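You operate a simulated robot arm through the tools that you are given. There is no shell and no other tool.

You run a simulated robot arm. Do the job below in one go: nothing can be reset, and whatever is moved stays where it is left.

JOB
Switch the bench junction box on and clip its zone's label on the right of the clip rail.
Fine: button and zone word are under the lid; lid back on after.

The check looks at the end state, three seconds after you hand in, the way a careful person would. Anything else that was tipped, shoved, dropped, spilled or broken makes it a failure. Lids that push on must go on centred and level and be pressed home; caps that screw on are set level and turned clockwise until they are tight.

ROBOT AND FRAMES
A 7-joint arm with a two-finger parallel gripper, fixed in place. Base frame: the origin is at the foot of the arm, x ahead of it, y to its left, z up; the work surface is at about z = 0. Lengths are in mm, angles in rad, forces in N, time in s.
With the tool pointing down near the work surface it reaches from about 260 to 680 mm from the base axis. Its first joint turns from -2.897 to 2.897 rad. Payload 2.5 kg.
The tool frame sits at the grasp point between the pads (the TCP): z along the fingers, y along the line on which they close. The tips reach 30 mm beyond it. Largest opening 94 mm; finger width 28, thickness 10; the body of the gripper, 50 by 96 mm, starts 55 mm behind the TCP.
Orientation is told as [roll, pitch, yaw] about the base's x, y, z axes, in that order, counted from this pose: with the fingers straight down and closing along the base's y, the tool's x points along the base's -x, its y along +y and its z along -z.

CONTROLS
- The arm moves only by the tool move_arm. Its arguments are lists of equal length, an entry for each row: "travel": the shift along the tool's x, y, z in mm, a list of three; "rot": the turn, a rotation vector about the tool's x, y, z in rad, a list of three; "fingers": the gripper command, from -1 (fully open) to 1 (shut), values between in proportion. In form: {"travel": [[tx, ty, tz], ...], "rot": [[rx, ry, rz], ...], "fingers": [fingers, ...]}. A call has 1 to 20 rows; each row shifts and turns the commanded pose from where the row before left it, along the tool's axes as they then stand. Each row takes 0.2 s and may step no farther than 50 mm and 0.15 rad from the row before; otherwise, or with a gripper value out of range, the whole call is refused. A pose out of reach is approached as far as the arm can. The call stops where the force on the tool passes 40 N (or 10 N more than at its start, if that is more) or the arm is blocked; 0.2 s more then pass. The fingers move at their own pace (about 72 mm/s each) and stop on an object; they squeeze with about 29 N. The grip force told is the motor's: it shows also when the fingers shut on nothing. Time passes only in rows, and 0.2 s behind the last, so rows that do not move let the fingers close. It gives the time, the measured TCP pose, the force on the tool (base axes), the opening and the grip force at its end, in the units of the frame above (readings bear some noise), with the torque about the TCP (base axes, N m) and any sound that the robot's microphone picked up.
- Cameras (640 x 400 px; columns grow to the right, rows downward): "scene" is fixed at [51.1, 499.6, 744.4]; the picture's right is [-0.79, -0.61, 0.00], its down [-0.40, 0.52, -0.76] and it looks along [0.46, -0.60, -0.65] (base axes); focal length 356 px, centre (320, 200). "wrist" rides on the gripper at [76, 14, -102] in the tool frame; the picture's right is [-0.18, 0.98, 0.00], its down [-0.75, -0.14, -0.64] and it looks along [-0.63, -0.12, 0.77] (tool axes); focal length 243 px, centre (320, 200). There is no depth. A picture from a camera that has moved, and an enlarged one, comes with that camera's place and axes in the base frame and with its lens.
- snapshot(camera): a new picture of that camera. The clock stands still meanwhile.
- close_up(camera, box): a new picture of the part [left, top, right, bottom] of that camera's present view, enlarged. The clock stands still meanwhile.
- close_job(): hands the job in; it is judged then, once.

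Nothing tells you positions but the pictures and the camera data. Unless the task says otherwise, let go and move clear before handing in.

The tools are called after "Emit:" as name(argument=value, ...) on one line, values as JSON. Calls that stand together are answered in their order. move_arm: Moves the arm, as the interface text tells. Its arguments: {"type":"object","properties":{"travel":{"type":"array","items":{"type":"array","items":{"type":"number"}}},"rot":{"type":"array","items":{"type":"array","items":{"type":"number"}}},"fingers":{"type":"array","items":{"type":"number"}}},"required":["travel","rot","fingers"]} The other tools are called the same way: snapshot (camera) takes a picture; close_up (camera, box) takes an enlarged picture of a part of a camera's view; close_job () hands the job in.

At the start:

```text
t: 0.0
ee_pos: [448.2, -133.3, 330.8]
orientation: [0.001, -0.001, 0.001]
contact_force: [0.9, 0.6, 0.9]
moment: [0.0, -0.01, 0.01]
finger_gap: 94.0
grasp_force: 0.1
```

scene: 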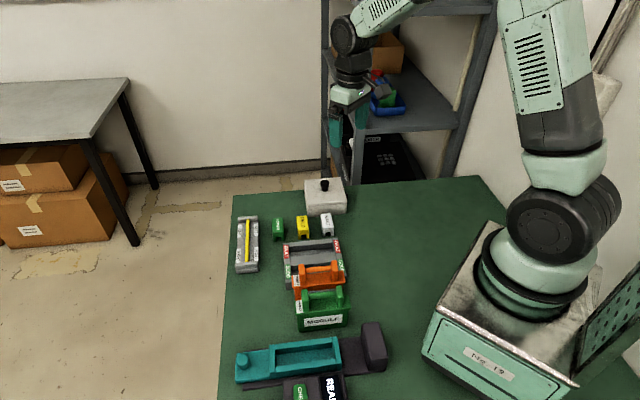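
wrist: 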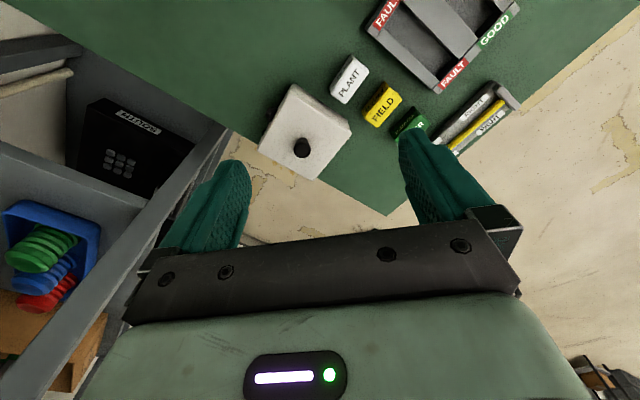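

I see a white box with a black knob at the far end of the bench, three label clips (green, yellow "FIELD", white "PLANT"), and a long grey rail to their left. I'll take closer pictures before I move anything.

Emit:
close_up(camera="scene", box=[220, 170, 380, 270])

Emit:
close_up(camera="wrist", box=[240, 40, 400, 200])

Emit:
close_up(camera="wrist", box=[360, 0, 540, 180])

Emit:
close_up(camera="scene", box=[220, 260, 400, 400])

```text
4.00 times, centred on (300, 220) of scene
camera zoom: at [51.1, 499.6, 744.4], right [-0.79, -0.61, 0.0], down [-0.4, 0.52, -0.76], along [0.46, -0.6, -0.65], focal length 1424 px, centre (400, 120)
```

zoom: 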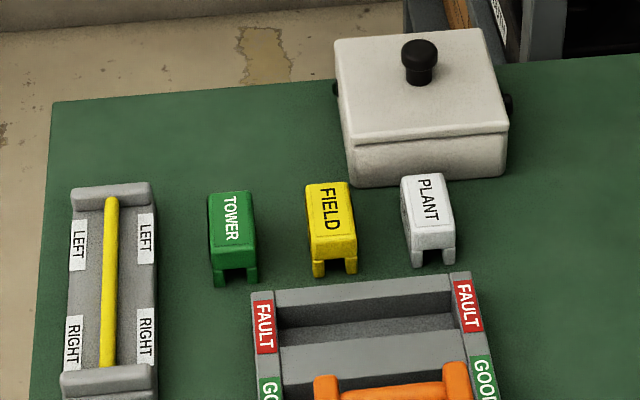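

```text
2.50 times, centred on (320, 120) of wrist
camera zoom: at [372.0, -119.6, 432.8], right [0.18, 0.98, 0.0], down [0.75, -0.14, 0.64], along [0.63, -0.12, -0.77], focal length 606 px, centre (320, 400)
```

zoom: 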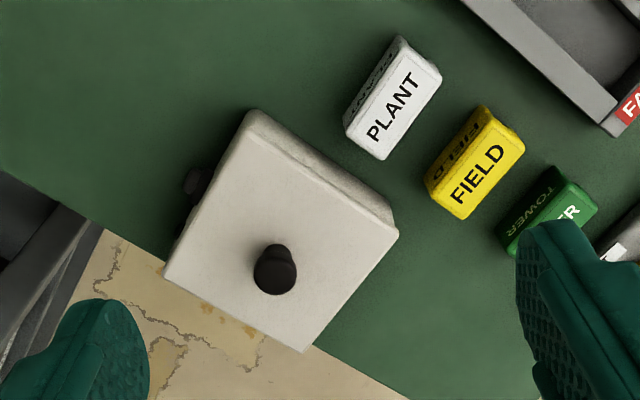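

```text
2.22 times, centred on (450, 90) of wrist
camera zoom: at [372.0, -119.6, 432.8], right [0.18, 0.98, 0.0], down [0.75, -0.14, 0.64], along [0.63, -0.12, -0.77], focal length 539 px, centre (31, 444)
```

zoom: 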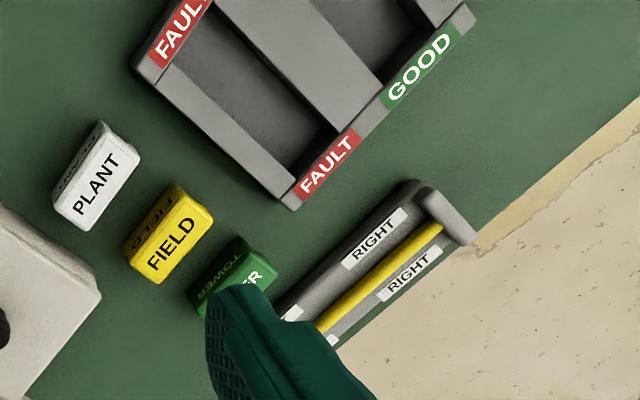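

```text
2.86 times, centred on (310, 330) of scene
camera zoom: at [51.1, 499.6, 744.4], right [-0.79, -0.61, 0.0], down [-0.4, 0.52, -0.76], along [0.46, -0.6, -0.65], focal length 1017 px, centre (349, -171)
```

zoom: 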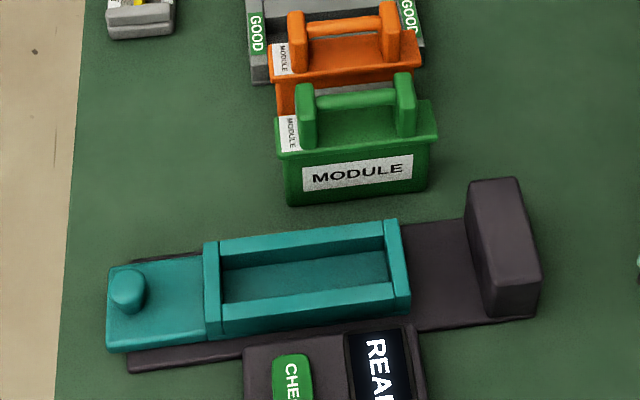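

The box sits at about (550, -180) with a knob about 85 mm high. The labels are in a row through about (474, -93), (520, -43) and (566, 4), and the RIGHT end of the rail is near (580, 129). Everything is turned about 45°, so I'll turn the tool to match and get a better wrist view.

Emit:
move_arm(travel=[[5, 41, 11], [5, 41, 11], [5, 40, 11], [0, 0, 0], [0, 0, 0], [0, 0, 0], [0, 0, 0], [0, 0, 0], [0, 0, 0], [0, 0, 0]], rot=[[0, 0, 0], [0, 0, 0], [0, 0, 0], [0, 0, 0.131], [0, 0, 0.131], [0, 0, 0.131], [0, 0, 0.131], [0, 0, 0.131], [0, 0, 0.13], [0, 0, 0]], fingers=[-1, -1, -1, -1, -1, -1, -1, -1, -1, -1])

Emit:
snapshot(camera="wrist")

Emit:
snapshot(camera="scene")

```text
t: 2.2
ee_pos: [431.5, -11.0, 296.9]
orientation: [0.0, 0.001, -0.787]
contact_force: [-0.3, 0.8, 0.3]
moment: [0.01, -0.01, 0.0]
finger_gap: 93.9
grasp_force: 0.0
```

```text
taken
camera wrist: at [389.5, 52.3, 400.0], right [0.83, 0.56, 0.0], down [0.43, -0.63, 0.64], along [0.36, -0.53, -0.77], focal length 243 px, centre (320, 200)
```

wrist: 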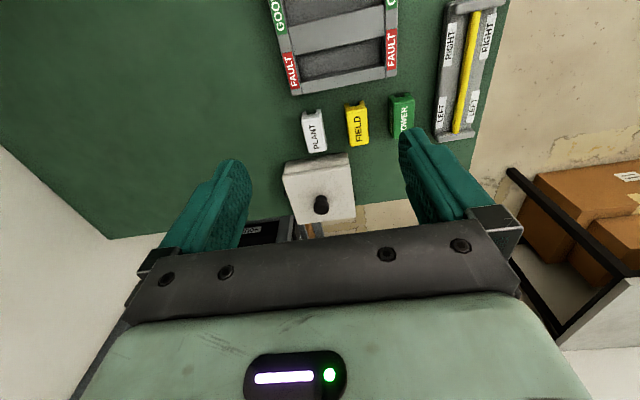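

```text
taken
```

scene: 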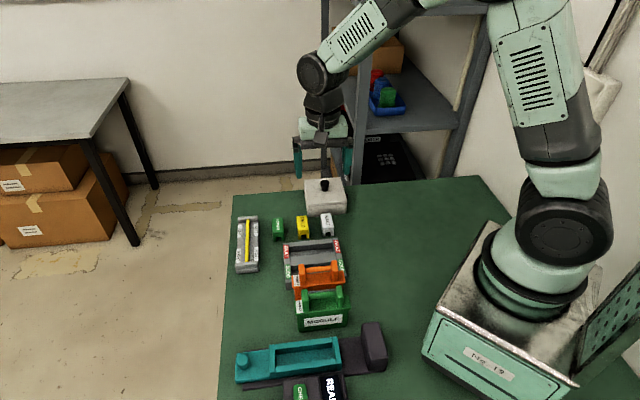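

The box, the labels and the rail are all in view now. I'll enlarge each one to fix its position and angle.

Emit:
close_up(camera="wrist", box=[260, 130, 380, 240])

Emit:
close_up(camera="wrist", box=[290, 80, 430, 160])

Emit:
close_up(camera="wrist", box=[410, 0, 530, 150])

Emit:
close_up(camera="scene", box=[290, 160, 360, 230])

```text
3.64 times, centred on (320, 185) of wrist
camera zoom: at [389.5, 52.3, 400.0], right [0.83, 0.56, 0.0], down [0.43, -0.63, 0.64], along [0.36, -0.53, -0.77], focal length 882 px, centre (320, 254)
```

zoom: 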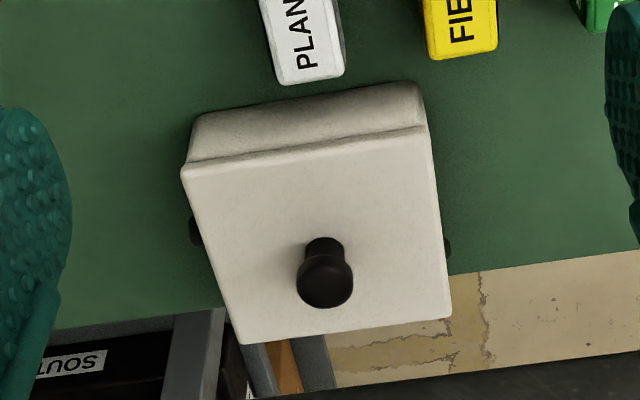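

```text
4.57 times, centred on (360, 120) of wrist
camera zoom: at [389.5, 52.3, 400.0], right [0.83, 0.56, 0.0], down [0.43, -0.63, 0.64], along [0.36, -0.53, -0.77], focal length 1109 px, centre (137, 566)
```

zoom: 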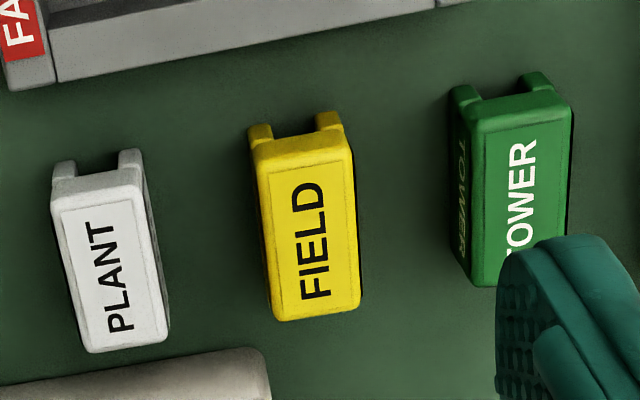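

```text
2.67 times, centred on (470, 75) of wrist
camera zoom: at [389.5, 52.3, 400.0], right [0.83, 0.56, 0.0], down [0.43, -0.63, 0.64], along [0.36, -0.53, -0.77], focal length 647 px, centre (-80, 533)
```

zoom: 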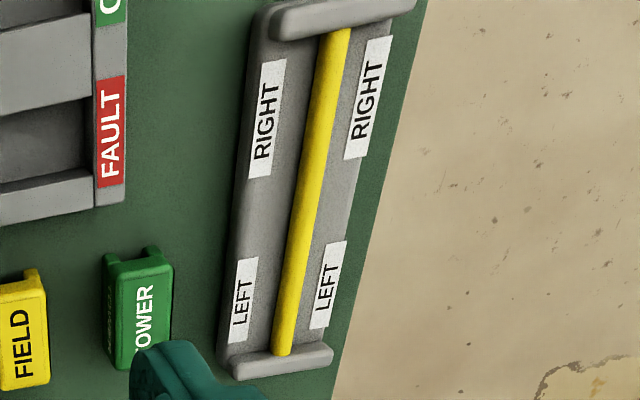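

```text
5.71 times, centred on (325, 195) of scene
camera zoom: at [51.1, 499.6, 744.4], right [-0.79, -0.61, 0.0], down [-0.4, 0.52, -0.76], along [0.46, -0.6, -0.65], focal length 2034 px, centre (291, 229)
```

zoom: 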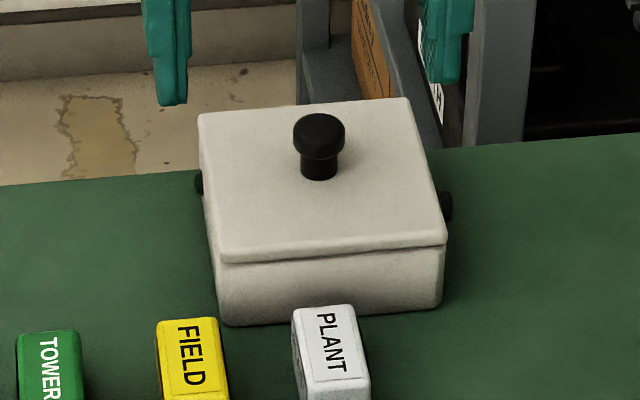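

The knob top works out at about (553, -183, 80). The lid is about 120 mm square, centred near (552, -180) and turned 45°. I'll move above the knob and look again before lowering.

Emit:
move_arm(travel=[[-41.5, -7.1, 0], [-41.5, -7.1, 0], [-41.5, -7.1, 0], [-41.5, -7.1, 0], [-41.6, -7, 0], [0, 0, 40], [0, 0, 40], [0, 0, 40], [0, 0, 0]], rot=[[0, 0, 0], [0, 0, 0], [0, 0, 0], [0, 0, 0], [0, 0, 0], [0, 0, 0], [0, 0, 0], [0, 0, 0], [0, 0, 0]], fingers=[-1, -1, -1, -1, -1, -1, -1, -1, -1])

Emit:
snapshot(camera="wrist")

Emit:
snapshot(camera="scene")

```text
t: 4.2
ee_pos: [551.2, -186.4, 175.3]
orientation: [0.001, -0.002, -0.786]
contact_force: [-0.4, 0.1, 0.3]
moment: [-0.03, 0.04, -0.01]
finger_gap: 94.2
grasp_force: 0.2
```

```text
taken
camera wrist: at [508.0, -122.8, 277.1], right [0.82, 0.57, 0.0], down [0.43, -0.63, 0.64], along [0.36, -0.53, -0.77], focal length 243 px, centre (320, 200)
```

wrist: 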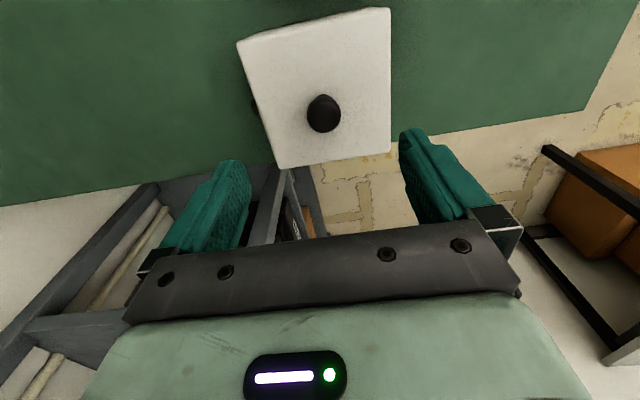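

```text
taken
```

scene: 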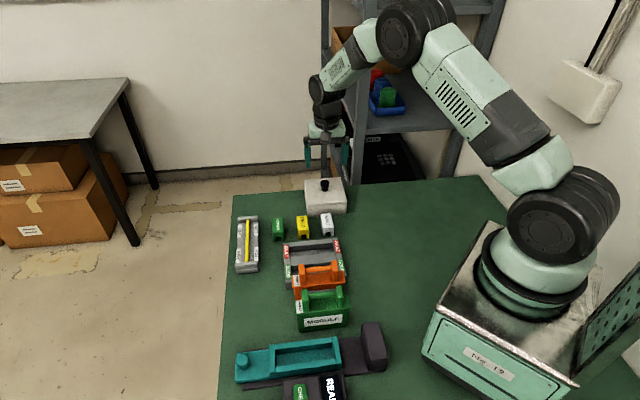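

The knob is visible below the gripper and the way down looks clear. I'll enlarge it to refine its position.

Emit:
close_up(camera="wrist", box=[230, 0, 400, 180])

Emit:
close_up(camera="wrist", box=[290, 70, 360, 150])

```text
2.22 times, centred on (315, 90) of wrist
camera zoom: at [508.0, -122.8, 277.1], right [0.82, 0.57, 0.0], down [0.43, -0.63, 0.64], along [0.36, -0.53, -0.77], focal length 539 px, centre (331, 444)
```

zoom: 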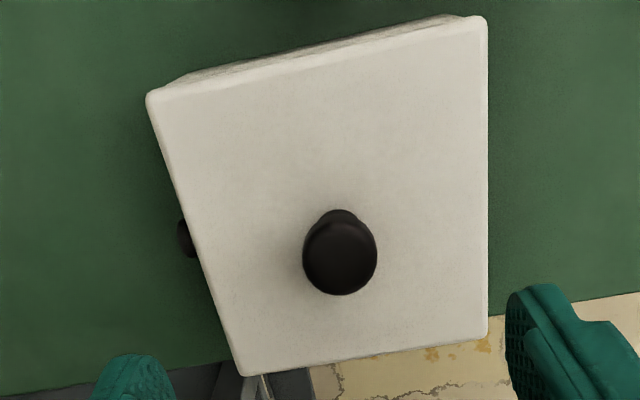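

```text
5.00 times, centred on (325, 110) of wrist
camera zoom: at [508.0, -122.8, 277.1], right [0.82, 0.57, 0.0], down [0.43, -0.63, 0.64], along [0.36, -0.53, -0.77], focal length 1213 px, centre (295, 650)
```

zoom: 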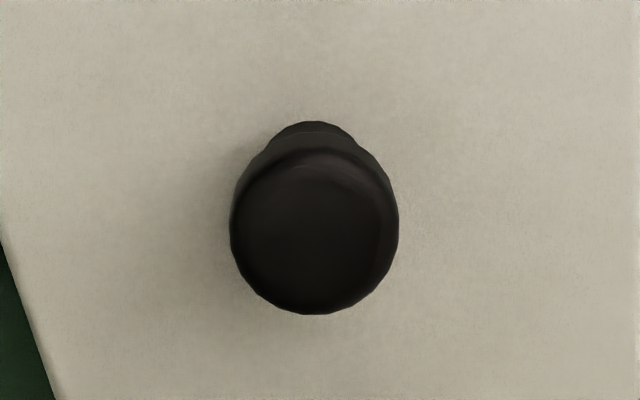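

By this view the knob is about 3 mm off the TCP along the tool's y axis and 2 mm along x. I'll let the arm settle and check the pose before I correct it.

Emit:
move_arm(travel=[[0, 0, 0], [0, 0, 0]], rot=[[0, 0, 0], [0, 0, 0]], fingers=[-0.5, -0.3])

```text
t: 4.8
ee_pos: [551.6, -186.6, 175.0]
orientation: [0.001, 0.001, -0.785]
contact_force: [-0.4, -0.3, 0.1]
moment: [0.02, 0.03, 0.01]
finger_gap: 61.2
grasp_force: 0.0
```

The offset stays the same after settling, so I'll correct it in the tool frame. I'll lower to about z = 120 with the fingers part open and check the centring again.

Emit:
move_arm(travel=[[1.9, 3, 15], [0, 0, 20], [0, 0, 20], [0, 0, 0]], rot=[[0, 0, 0], [0, 0, 0], [0, 0, 0], [0, 0, 0]], fingers=[-0.2, -0.2, -0.2, -0.2])

Emit:
snapshot(camera="wrist")

Emit:
close_up(camera="scene", box=[280, 120, 370, 220])

```text
t: 5.8
ee_pos: [553.5, -181.5, 119.9]
orientation: [0.001, 0.0, -0.786]
contact_force: [-0.5, -0.5, -0.8]
moment: [0.03, 0.0, 0.02]
finger_gap: 56.6
grasp_force: 0.0
```

```text
taken
camera wrist: at [509.2, -118.2, 223.2], right [0.82, 0.57, 0.0], down [0.43, -0.63, 0.64], along [0.36, -0.53, -0.77], focal length 243 px, centre (320, 200)
```

wrist: 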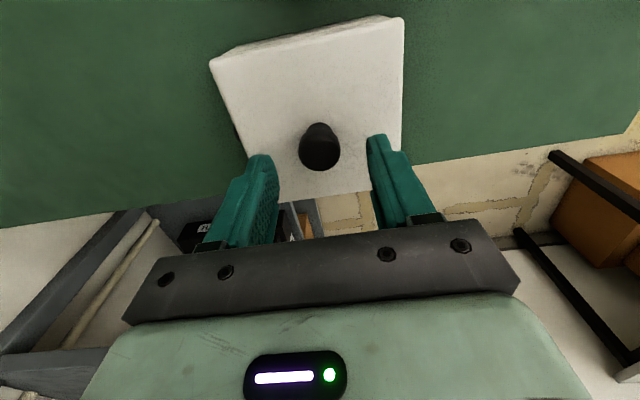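

```text
4.00 times, centred on (325, 170) of scene
camera zoom: at [51.1, 499.6, 744.4], right [-0.79, -0.61, 0.0], down [-0.4, 0.52, -0.76], along [0.46, -0.6, -0.65], focal length 1424 px, centre (300, 320)
```

zoom: 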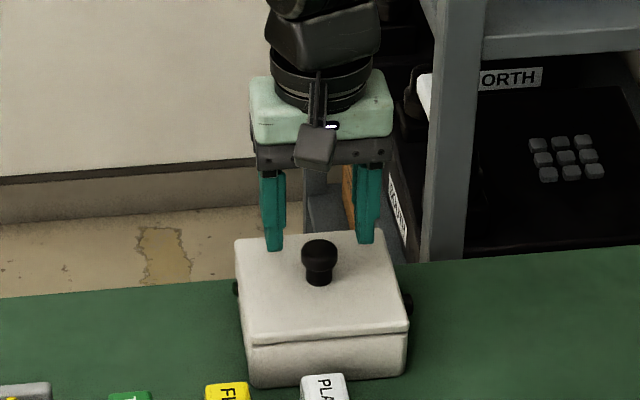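

Emit:
close_up(camera="wrist", box=[240, 100, 400, 200])

```text
4.00 times, centred on (320, 150) of wrist
camera zoom: at [509.2, -118.2, 223.2], right [0.82, 0.57, 0.0], down [0.43, -0.63, 0.64], along [0.36, -0.53, -0.77], focal length 970 px, centre (320, 400)
```

zoom: 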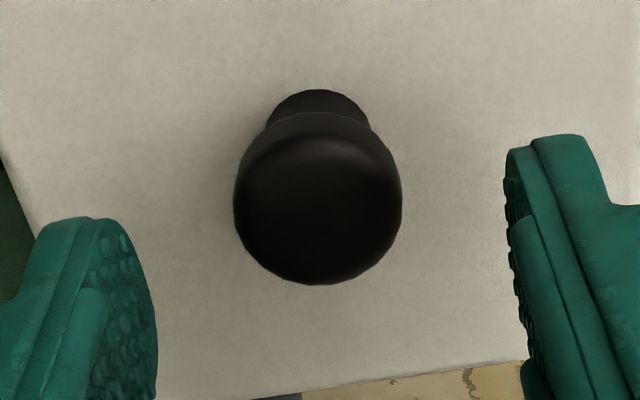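

The knob is centred to within 1 mm. I'll nudge it over, lower to z of about 88 and close on the knob.

Emit:
move_arm(travel=[[0, -0.6, 12], [0, 0, 12], [0, 0, 7], [0, 0, 0]], rot=[[0, 0, 0], [0, 0, 0], [0, 0, 0], [0, 0, 0]], fingers=[-0.2, -0.2, -0.2, 0.1])

Emit:
snapshot(camera="wrist")

Emit:
close_up(camera="scene", box=[290, 150, 360, 220])

```text
t: 6.8
ee_pos: [555.3, -180.6, 91.6]
orientation: [0.0, 0.0, -0.786]
contact_force: [-0.8, 0.1, 0.5]
moment: [0.01, 0.01, -0.01]
finger_gap: 42.4
grasp_force: 0.0
```

```text
taken
camera wrist: at [511.2, -117.0, 193.7], right [0.82, 0.57, 0.0], down [0.43, -0.63, 0.64], along [0.36, -0.53, -0.77], focal length 243 px, centre (320, 200)
```

wrist: 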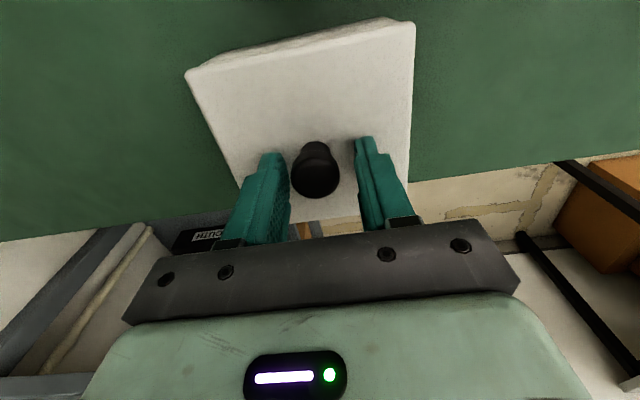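

```text
5.71 times, centred on (325, 185) of scene
camera zoom: at [51.1, 499.6, 744.4], right [-0.79, -0.61, 0.0], down [-0.4, 0.52, -0.76], along [0.46, -0.6, -0.65], focal length 2034 px, centre (291, 286)
```

zoom: 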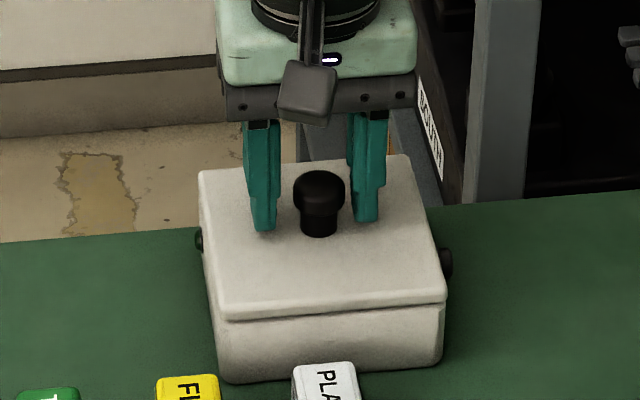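

Emit:
close_up(camera="wrist", box=[240, 120, 400, 220])

```text
4.00 times, centred on (320, 170) of wrist
camera zoom: at [511.2, -117.0, 193.7], right [0.82, 0.57, 0.0], down [0.43, -0.63, 0.64], along [0.36, -0.53, -0.77], focal length 970 px, centre (320, 320)
```

zoom: 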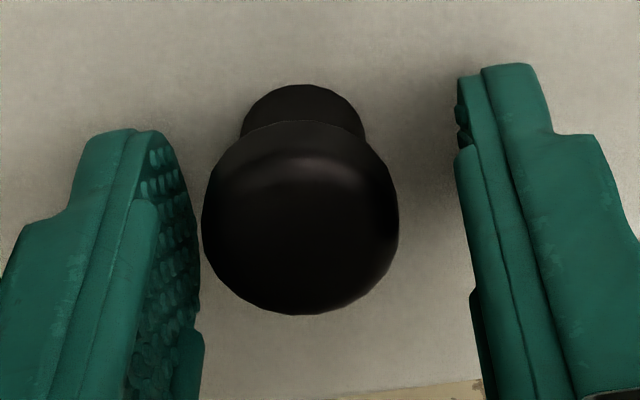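

The knob now sits about 3 mm to the left of centre, because the arm's real position drifts slightly from what I command. I'll correct that and check again.

Emit:
move_arm(travel=[[0, -3.2, 2], [0, 0, 0]], rot=[[0, 0, 0], [0, 0, 0]], fingers=[0.1, 0.2])

Emit:
close_up(camera="wrist", box=[240, 120, 400, 220])

```text
t: 7.4
ee_pos: [553.6, -182.0, 89.7]
orientation: [0.001, 0.002, -0.786]
contact_force: [0.7, -1.3, -0.7]
moment: [-0.02, 0.0, 0.02]
finger_gap: 37.6
grasp_force: 0.1
```

```text
4.00 times, centred on (320, 170) of wrist
camera zoom: at [509.2, -119.5, 191.4], right [0.82, 0.57, 0.0], down [0.43, -0.63, 0.64], along [0.36, -0.53, -0.77], focal length 970 px, centre (320, 320)
```

zoom: 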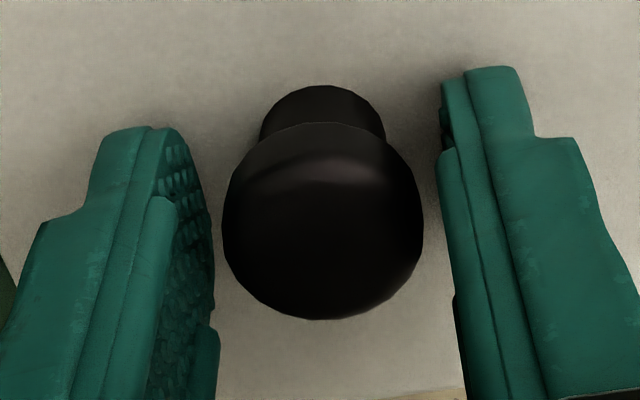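

The knob is centred now, so I'll close on it.

Emit:
move_arm(travel=[[0, 0, 0], [0, 0, 0], [0, 0, 0], [0, 0, 0]], rot=[[0, 0, 0], [0, 0, 0], [0, 0, 0], [0, 0, 0]], fingers=[0.4, 1, 1, 1])

Emit:
snapshot(camera="wrist")

```text
t: 8.4
ee_pos: [553.0, -182.5, 89.4]
orientation: [0.002, 0.002, -0.786]
contact_force: [-1.0, -0.3, -0.8]
moment: [-0.01, 0.02, -0.02]
finger_gap: 27.1
grasp_force: 28.8
heard: snap
```

```text
taken
camera wrist: at [509.1, -119.5, 191.4], right [0.82, 0.57, 0.0], down [0.43, -0.63, 0.64], along [0.36, -0.53, -0.77], focal length 243 px, centre (320, 200)
```

wrist: 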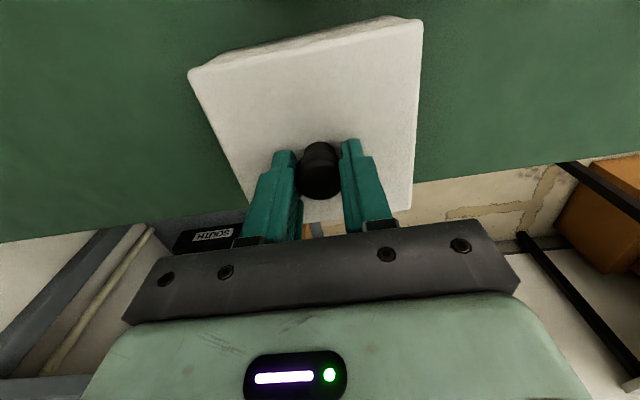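

The fingers hold the knob at a 27 mm gap, and the microphone picked up a snap. I'll lift slowly and watch the force.

Emit:
move_arm(travel=[[0, 0, -3], [0, 0, -3], [0, 0, -4]], rot=[[0, 0, 0], [0, 0, 0], [0, 0, 0]], fingers=[1, 1, 1])

Emit:
close_up(camera="scene", box=[290, 150, 360, 220])

Emit:
snapshot(camera="wrist")

```text
t: 9.2
ee_pos: [552.1, -182.5, 99.3]
orientation: [0.0, 0.001, -0.784]
contact_force: [0.4, -0.3, -1.0]
moment: [-0.06, -0.01, 0.02]
finger_gap: 27.3
grasp_force: 28.9
```

```text
5.71 times, centred on (325, 185) of scene
camera zoom: at [51.1, 499.6, 744.4], right [-0.79, -0.61, 0.0], down [-0.4, 0.52, -0.76], along [0.46, -0.6, -0.65], focal length 2034 px, centre (291, 286)
```

zoom: 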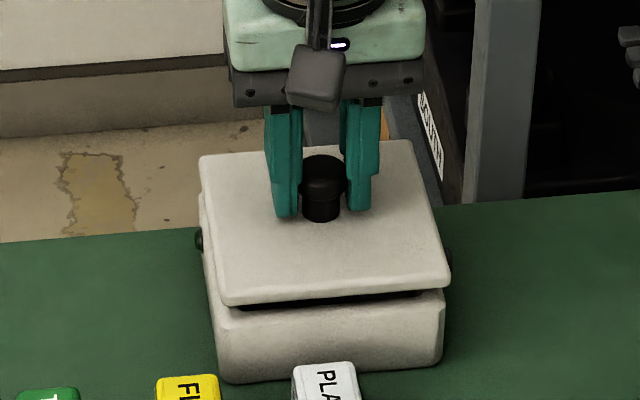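

```text
taken
camera wrist: at [508.5, -119.6, 202.0], right [0.82, 0.57, 0.0], down [0.43, -0.63, 0.64], along [0.36, -0.53, -0.77], focal length 243 px, centre (320, 200)
```

wrist: 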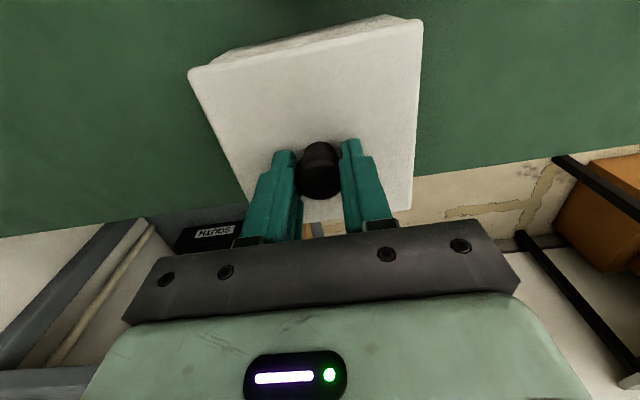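

The lid has come free and stays level. I'll raise it well clear and look inside the box.

Emit:
move_arm(travel=[[0, 0, -20], [0, 0, -25], [0, 0, -30], [0, 0, -30], [0, 0, 0]], rot=[[0, 0, 0], [0, 0, 0], [0, 0, 0], [0, 0, 0], [0, 0, 0]], fingers=[1, 1, 1, 1, 1])

Emit:
snapshot(camera="scene")

Emit:
close_up(camera="scene", box=[280, 110, 370, 220])

Emit:
snapshot(camera="wrist")

```text
t: 10.4
ee_pos: [553.8, -183.5, 205.7]
orientation: [0.0, 0.0, -0.784]
contact_force: [-0.3, -0.2, -1.6]
moment: [-0.03, 0.01, 0.03]
finger_gap: 27.3
grasp_force: 28.9
```

```text
taken
```

scene: 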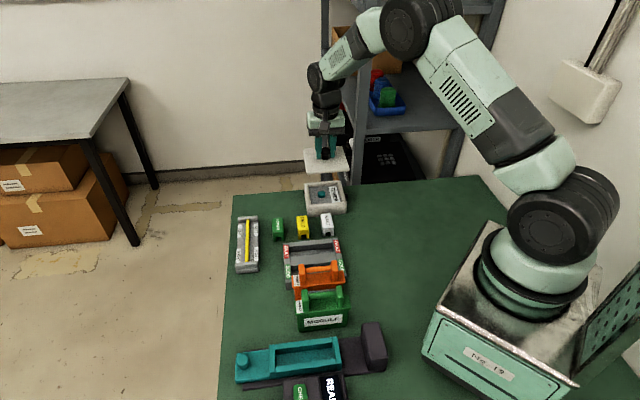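

```text
3.64 times, centred on (325, 165) of scene
camera zoom: at [51.1, 499.6, 744.4], right [-0.79, -0.61, 0.0], down [-0.4, 0.52, -0.76], along [0.46, -0.6, -0.65], focal length 1294 px, centre (302, 327)
```

zoom: 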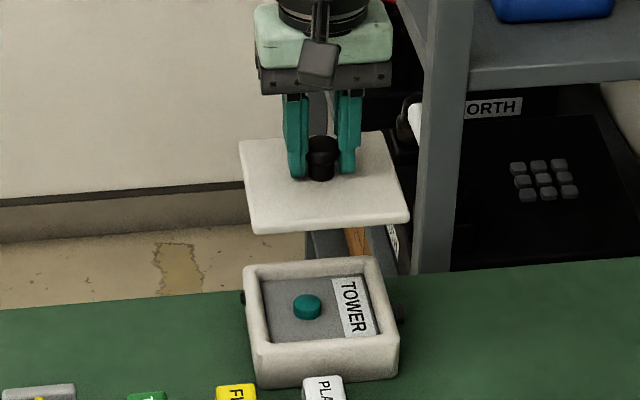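

```text
taken
camera wrist: at [509.0, -119.4, 307.4], right [0.82, 0.57, 0.0], down [0.43, -0.63, 0.64], along [0.36, -0.53, -0.77], focal length 243 px, centre (320, 200)
```

wrist: 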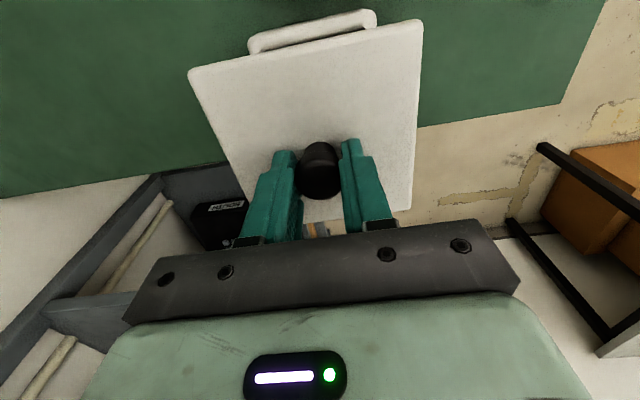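

The lid is off. The zone word inside is TOWER, and there is a teal round button. I'll put the lid down on the empty bench near (350, -240).

Emit:
move_arm(travel=[[14.9, -26.3, 0], [14.9, -26.3, 0], [14.9, -26.3, 0], [14.9, -26.3, 0], [14.9, -26.3, 0], [14.9, -26.3, 0], [14.8, -26.3, 0], [0, 0, 0], [0, 0, 40], [0, 0, 40], [0, 0, 30], [0, 0, 10], [0, 0, 0]], rot=[[0, 0, 0], [0, 0, 0], [0, 0, 0], [0, 0, 0], [0, 0, 0], [0, 0, 0], [0, 0, 0], [0, 0, 0], [0, 0, 0], [0, 0, 0], [0, 0, 0], [0, 0, 0], [0, 0, 0]], fingers=[1, 1, 1, 1, 1, 1, 1, 1, 1, 1, 1, 1, 1])

Emit:
snapshot(camera="scene")

Emit:
snapshot(camera="wrist")

```text
t: 13.2
ee_pos: [351.1, -240.2, 84.7]
orientation: [0.001, -0.001, -0.786]
contact_force: [0.2, -0.3, -1.1]
moment: [-0.01, 0.0, -0.03]
finger_gap: 27.3
grasp_force: 28.9
```

```text
taken
```

scene: 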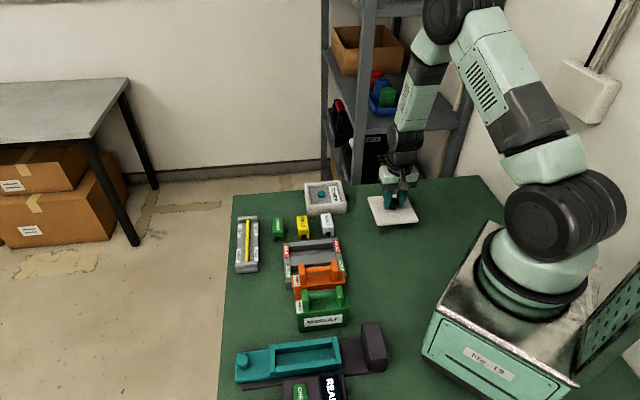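

```text
taken
camera wrist: at [306.6, -175.9, 186.8], right [0.82, 0.57, 0.0], down [0.43, -0.63, 0.64], along [0.36, -0.53, -0.77], focal length 243 px, centre (320, 200)
```

wrist: 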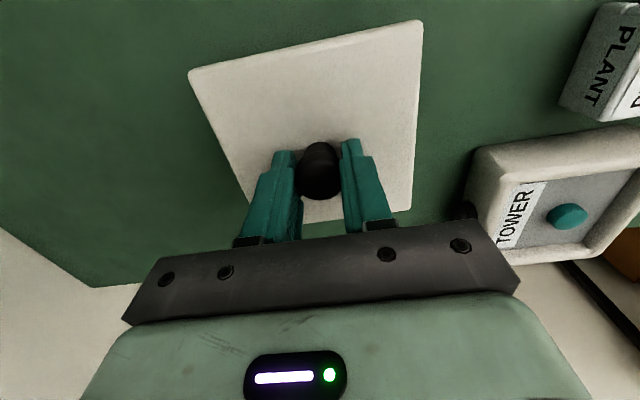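

The lid hangs over clear bench. I'll lower it gently until it touches down.

Emit:
move_arm(travel=[[0, 0, 8], [0, 0, 7], [0, 0, 5], [0, 0, 4], [0, 0, 2], [0, 0, 2]], rot=[[0, 0, 0], [0, 0, 0], [0, 0, 0], [0, 0, 0], [0, 0, 0], [0, 0, 0]], fingers=[1, 1, 1, 1, 1, 1])

Emit:
close_up(camera="scene", box=[350, 170, 430, 240])

```text
t: 14.6
ee_pos: [349.2, -240.9, 56.4]
orientation: [0.0, 0.0, -0.785]
contact_force: [-0.6, 0.3, -1.0]
moment: [0.0, -0.03, 0.0]
finger_gap: 27.2
grasp_force: 29.2
```

```text
5.71 times, centred on (390, 205) of scene
camera zoom: at [51.1, 499.6, 744.4], right [-0.79, -0.61, 0.0], down [-0.4, 0.52, -0.76], along [0.46, -0.6, -0.65], focal length 2034 px, centre (-80, 171)
```

zoom: 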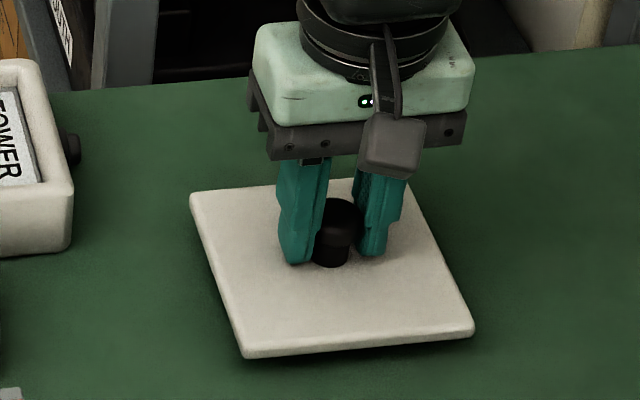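

Emit:
move_arm(travel=[[0, 0, 2], [0, 0, 2], [0, 0, 0]], rot=[[0, 0, 0], [0, 0, 0], [0, 0, 0]], fingers=[1, 1, 1])

```text
t: 15.4
ee_pos: [349.8, -238.7, 52.6]
orientation: [0.001, 0.0, -0.784]
contact_force: [-0.2, -0.3, -1.4]
moment: [0.01, -0.02, 0.01]
finger_gap: 27.1
grasp_force: 28.9
```

Emit:
move_arm(travel=[[0, 0, 1.5], [0, 0, 1.5], [0, 0, 0]], rot=[[0, 0, 0], [0, 0, 0], [0, 0, 0]], fingers=[1, 1, 1])

Emit:
close_up(camera="scene", box=[350, 170, 430, 240])

```text
t: 16.2
ee_pos: [348.5, -239.1, 49.7]
orientation: [0.001, 0.002, -0.785]
contact_force: [0.3, 0.9, -1.4]
moment: [0.02, 0.01, 0.0]
finger_gap: 26.8
grasp_force: 29.1
```

```text
5.71 times, centred on (390, 205) of scene
camera zoom: at [51.1, 499.6, 744.4], right [-0.79, -0.61, 0.0], down [-0.4, 0.52, -0.76], along [0.46, -0.6, -0.65], focal length 2034 px, centre (-80, 171)
```

zoom: 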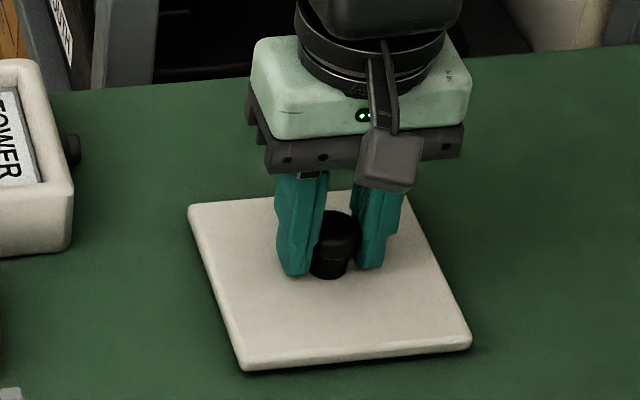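

Emit:
move_arm(travel=[[0, 0, 1.5], [0, 0, 1], [0, 0, 0]], rot=[[0, 0, 0], [0, 0, 0], [0, 0, 0]], fingers=[1, 1, 1])

```text
t: 17.0
ee_pos: [347.7, -238.0, 46.8]
orientation: [-0.001, 0.0, -0.786]
contact_force: [-0.5, 0.6, -1.1]
moment: [0.02, 0.0, -0.04]
finger_gap: 27.1
grasp_force: 29.9
```

Emit:
move_arm(travel=[[0, 0, 1], [0, 0, 1], [0, 0, 0]], rot=[[0, 0, 0], [0, 0, 0], [0, 0, 0]], fingers=[1, 1, 1])

Emit:
close_up(camera="scene", box=[350, 170, 430, 240])

```text
t: 17.8
ee_pos: [348.7, -239.4, 45.1]
orientation: [0.0, 0.0, -0.785]
contact_force: [-0.4, 0.6, -1.1]
moment: [0.03, 0.01, -0.01]
finger_gap: 27.4
grasp_force: 28.8
```

```text
5.71 times, centred on (390, 205) of scene
camera zoom: at [51.1, 499.6, 744.4], right [-0.79, -0.61, 0.0], down [-0.4, 0.52, -0.76], along [0.46, -0.6, -0.65], focal length 2034 px, centre (-80, 171)
```

zoom: 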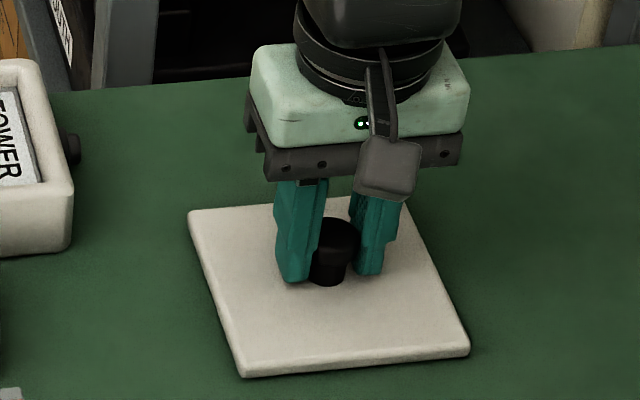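

Emit:
move_arm(travel=[[0, 0, 1], [0, 0, 0], [0, 0, 1], [0, 0, 0]], rot=[[0, 0, 0], [0, 0, 0], [0, 0, 0], [0, 0, 0]], fingers=[1, 1, 1, 1])

Emit:
close_up(camera="scene", box=[350, 170, 430, 240])

```text
t: 18.8
ee_pos: [350.3, -239.9, 43.4]
orientation: [0.001, 0.0, -0.785]
contact_force: [-6.5, 9.3, 32.7]
moment: [0.0, 0.14, 0.02]
finger_gap: 27.3
grasp_force: 28.9
```

```text
5.71 times, centred on (390, 205) of scene
camera zoom: at [51.1, 499.6, 744.4], right [-0.79, -0.61, 0.0], down [-0.4, 0.52, -0.76], along [0.46, -0.6, -0.65], focal length 2034 px, centre (-80, 171)
```

zoom: 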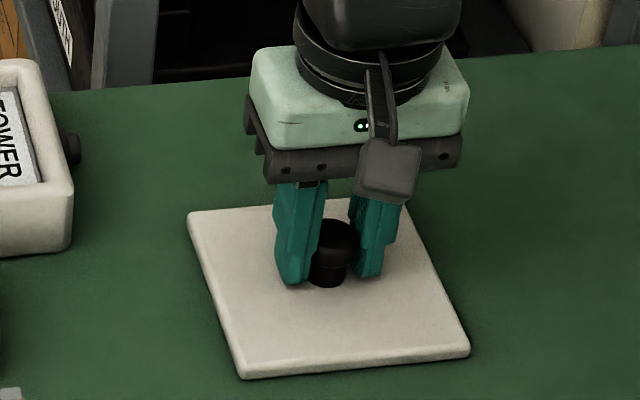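

The lid is down, touching at a TCP height of about 44. I'll back off the pressure, release the knob and rise straight up.

Emit:
move_arm(travel=[[0, 0, -1], [0, 0, 0], [0, 0, 0], [0, 0, 0], [0, 0, -10], [0, 0, -30], [0, 0, -45], [0, 0, -45], [0, 0, 0]], rot=[[0, 0, 0], [0, 0, 0], [0, 0, 0], [0, 0, 0], [0, 0, 0], [0, 0, 0], [0, 0, 0], [0, 0, 0], [0, 0, 0]], fingers=[1, 0, -0.3, -0.3, -0.3, -0.3, -0.3, -0.3, -0.3])

Emit:
snapshot(camera="wrist")

Emit:
snapshot(camera="scene")

```text
t: 20.8
ee_pos: [347.7, -238.2, 174.9]
orientation: [0.001, 0.001, -0.786]
contact_force: [0.5, 0.7, 0.0]
moment: [0.01, -0.02, 0.03]
finger_gap: 61.1
grasp_force: 0.0
```

```text
taken
camera wrist: at [303.6, -175.3, 278.0], right [0.82, 0.57, 0.0], down [0.43, -0.63, 0.64], along [0.36, -0.53, -0.77], focal length 243 px, centre (320, 200)
```

wrist: 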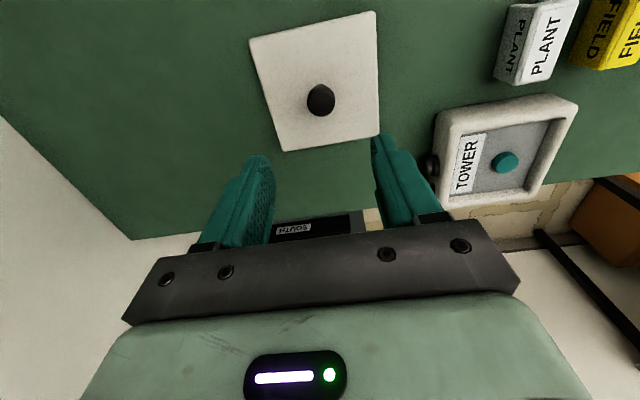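

```text
taken
```

scene: 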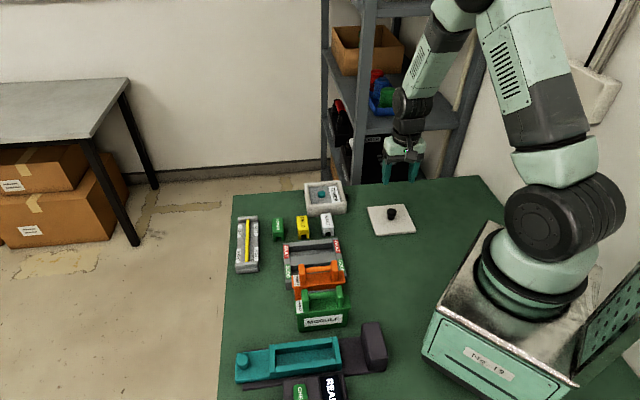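

The lid is lying flat on the bench. I'll enlarge the inside of the box to study the button.

Emit:
close_up(camera="wrist", box=[420, 80, 590, 220])

Emit:
close_up(camera="scene", box=[295, 170, 355, 220])

```text
2.86 times, centred on (505, 150) of wrist
camera zoom: at [303.6, -175.3, 278.0], right [0.82, 0.57, 0.0], down [0.43, -0.63, 0.64], along [0.36, -0.53, -0.77], focal length 693 px, centre (-209, 343)
```

zoom: 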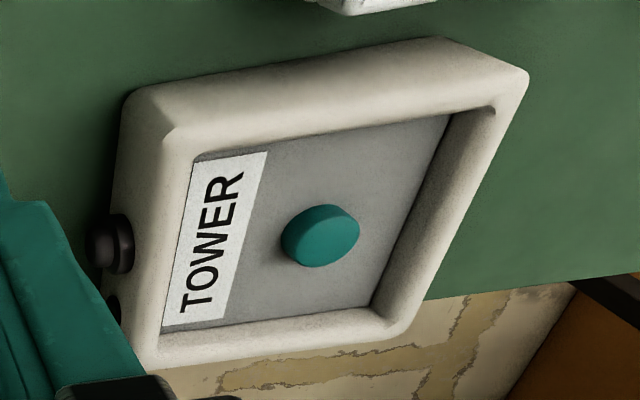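

```text
8.00 times, centred on (325, 195) of scene
camera zoom: at [51.1, 499.6, 744.4], right [-0.79, -0.61, 0.0], down [-0.4, 0.52, -0.76], along [0.46, -0.6, -0.65], focal length 2847 px, centre (280, 240)
```

zoom: 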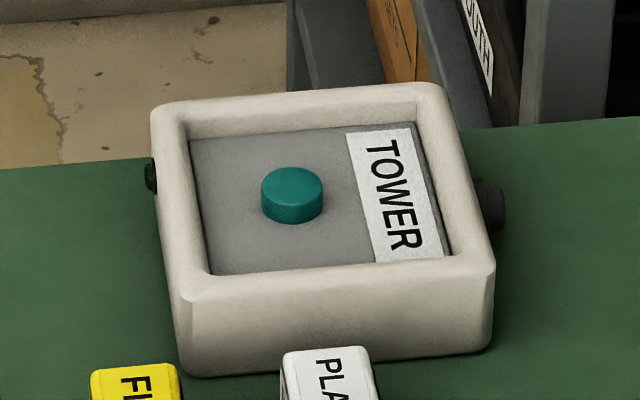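

The button is about 22 mm across, near (558, -176), and recessed below the rim. I'll move above the box with the fingers shut and measure it from there.

Emit:
move_arm(travel=[[-17.3, 31.7, 0], [-17.3, 31.7, 0], [-17.3, 31.7, 0], [-17.3, 31.7, 0], [-17.3, 31.7, 0], [-17.3, 31.7, 0], [0, 0, 0]], rot=[[0, 0, 0], [0, 0, 0], [0, 0, 0], [0, 0, 0], [0, 0, 0], [0, 0, 0], [0, 0, 0]], fingers=[-0.3, 0, 0.3, 0.6, 1, 1, 1])

Emit:
snapshot(camera="wrist")

Emit:
close_up(camera="wrist", box=[230, 0, 400, 180])

```text
t: 22.4
ee_pos: [557.7, -177.1, 176.5]
orientation: [-0.001, -0.001, -0.786]
contact_force: [0.2, -0.8, 0.2]
moment: [-0.01, 0.02, 0.01]
finger_gap: 0.0
grasp_force: 29.1
```

```text
taken
camera wrist: at [514.4, -113.9, 277.9], right [0.82, 0.57, 0.0], down [0.43, -0.63, 0.64], along [0.36, -0.53, -0.77], focal length 243 px, centre (320, 200)
```

wrist: 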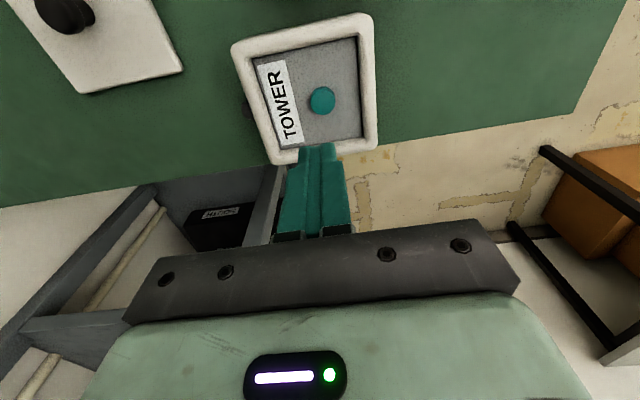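

```text
2.22 times, centred on (315, 90) of wrist
camera zoom: at [514.4, -113.9, 277.9], right [0.82, 0.57, 0.0], down [0.43, -0.63, 0.64], along [0.36, -0.53, -0.77], focal length 539 px, centre (331, 444)
```

zoom: 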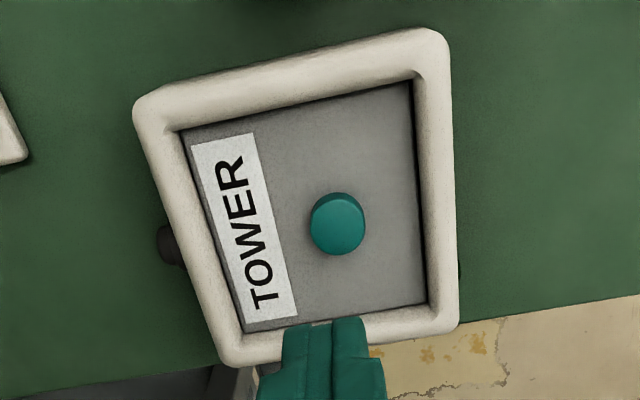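

The button is about 3 mm off along the tool's y axis and -2 mm along x. I'll shift over it, lower until the tips are about 20 mm above it, and check.

Emit:
move_arm(travel=[[-2, 3, 30], [0, 0, 30], [0, 0, 25], [0, 0, 0]], rot=[[0, 0, 0], [0, 0, 0], [0, 0, 0], [0, 0, 0]], fingers=[1, 1, 1, 1])

Emit:
close_up(camera="wrist", box=[200, 0, 440, 200])

Emit:
close_up(camera="scene", box=[295, 150, 355, 220])

```text
t: 23.4
ee_pos: [560.7, -176.1, 88.8]
orientation: [0.0, 0.001, -0.786]
contact_force: [0.5, -0.7, -0.5]
moment: [0.0, 0.0, -0.03]
finger_gap: 0.4
grasp_force: 29.3
```

```text
2.00 times, centred on (320, 100) of wrist
camera zoom: at [516.3, -112.9, 191.1], right [0.82, 0.57, 0.0], down [0.43, -0.63, 0.64], along [0.36, -0.53, -0.77], focal length 485 px, centre (320, 400)
```

zoom: 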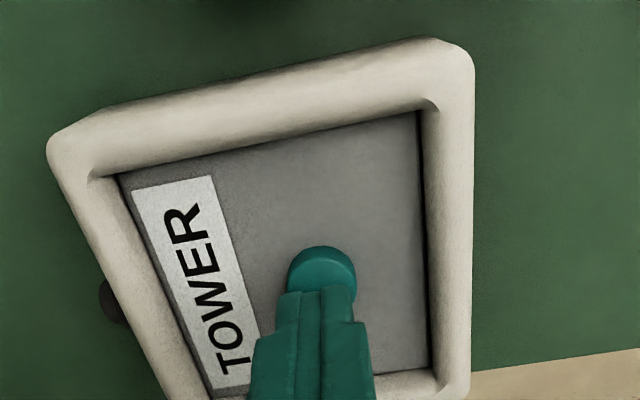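

```text
5.71 times, centred on (325, 185) of scene
camera zoom: at [51.1, 499.6, 744.4], right [-0.79, -0.61, 0.0], down [-0.4, 0.52, -0.76], along [0.46, -0.6, -0.65], focal length 2034 px, centre (291, 286)
```

zoom: 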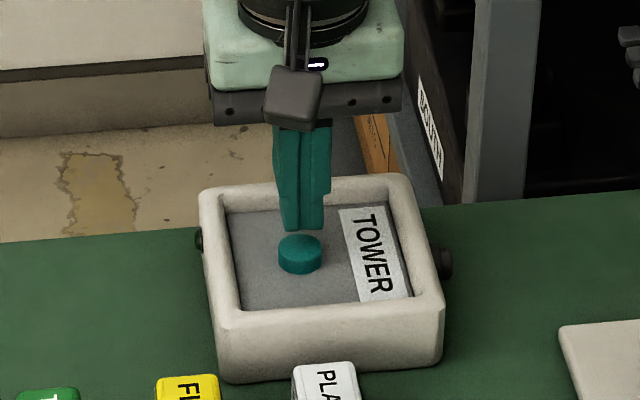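

The tips are nearly over the button. I'll make a small correction and press down slowly, listening for a click.

Emit:
move_arm(travel=[[1.5, 0.7, 6], [0, 0, 6], [0, 0, 2], [0, 0, 2], [0, 0, 1.5]], rot=[[0, 0, 0], [0, 0, 0], [0, 0, 0], [0, 0, 0], [0, 0, 0]], fingers=[1, 1, 1, 1, 1])

Emit:
close_up(camera="scene", box=[295, 150, 355, 220])

```text
t: 24.6
ee_pos: [560.4, -175.8, 71.7]
orientation: [0.001, 0.002, -0.786]
contact_force: [0.0, -0.2, 0.4]
moment: [-0.03, 0.02, -0.02]
finger_gap: 0.1
grasp_force: 29.2
```

```text
5.71 times, centred on (325, 185) of scene
camera zoom: at [51.1, 499.6, 744.4], right [-0.79, -0.61, 0.0], down [-0.4, 0.52, -0.76], along [0.46, -0.6, -0.65], focal length 2034 px, centre (291, 286)
```

zoom: 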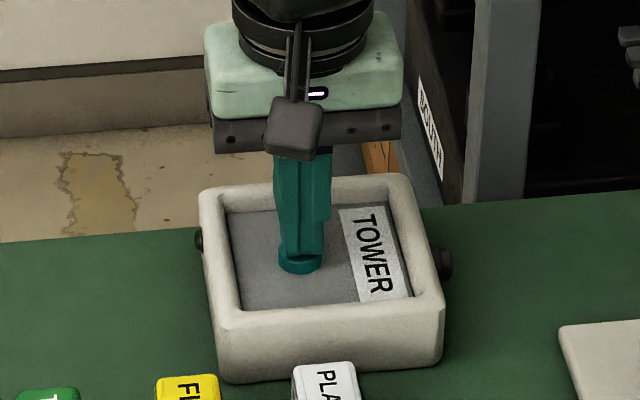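

Emit:
move_arm(travel=[[0, 0, 1], [0, 0, 1], [0, 0, 1], [0, 0, 1]], rot=[[0, 0, 0], [0, 0, 0], [0, 0, 0], [0, 0, 0]], fingers=[1, 1, 1, 1])

```text
t: 25.6
ee_pos: [560.4, -175.9, 67.7]
orientation: [0.0, 0.0, -0.786]
contact_force: [-0.3, -0.8, 3.1]
moment: [0.0, 0.01, 0.0]
finger_gap: 0.2
grasp_force: 29.5
heard: click
```

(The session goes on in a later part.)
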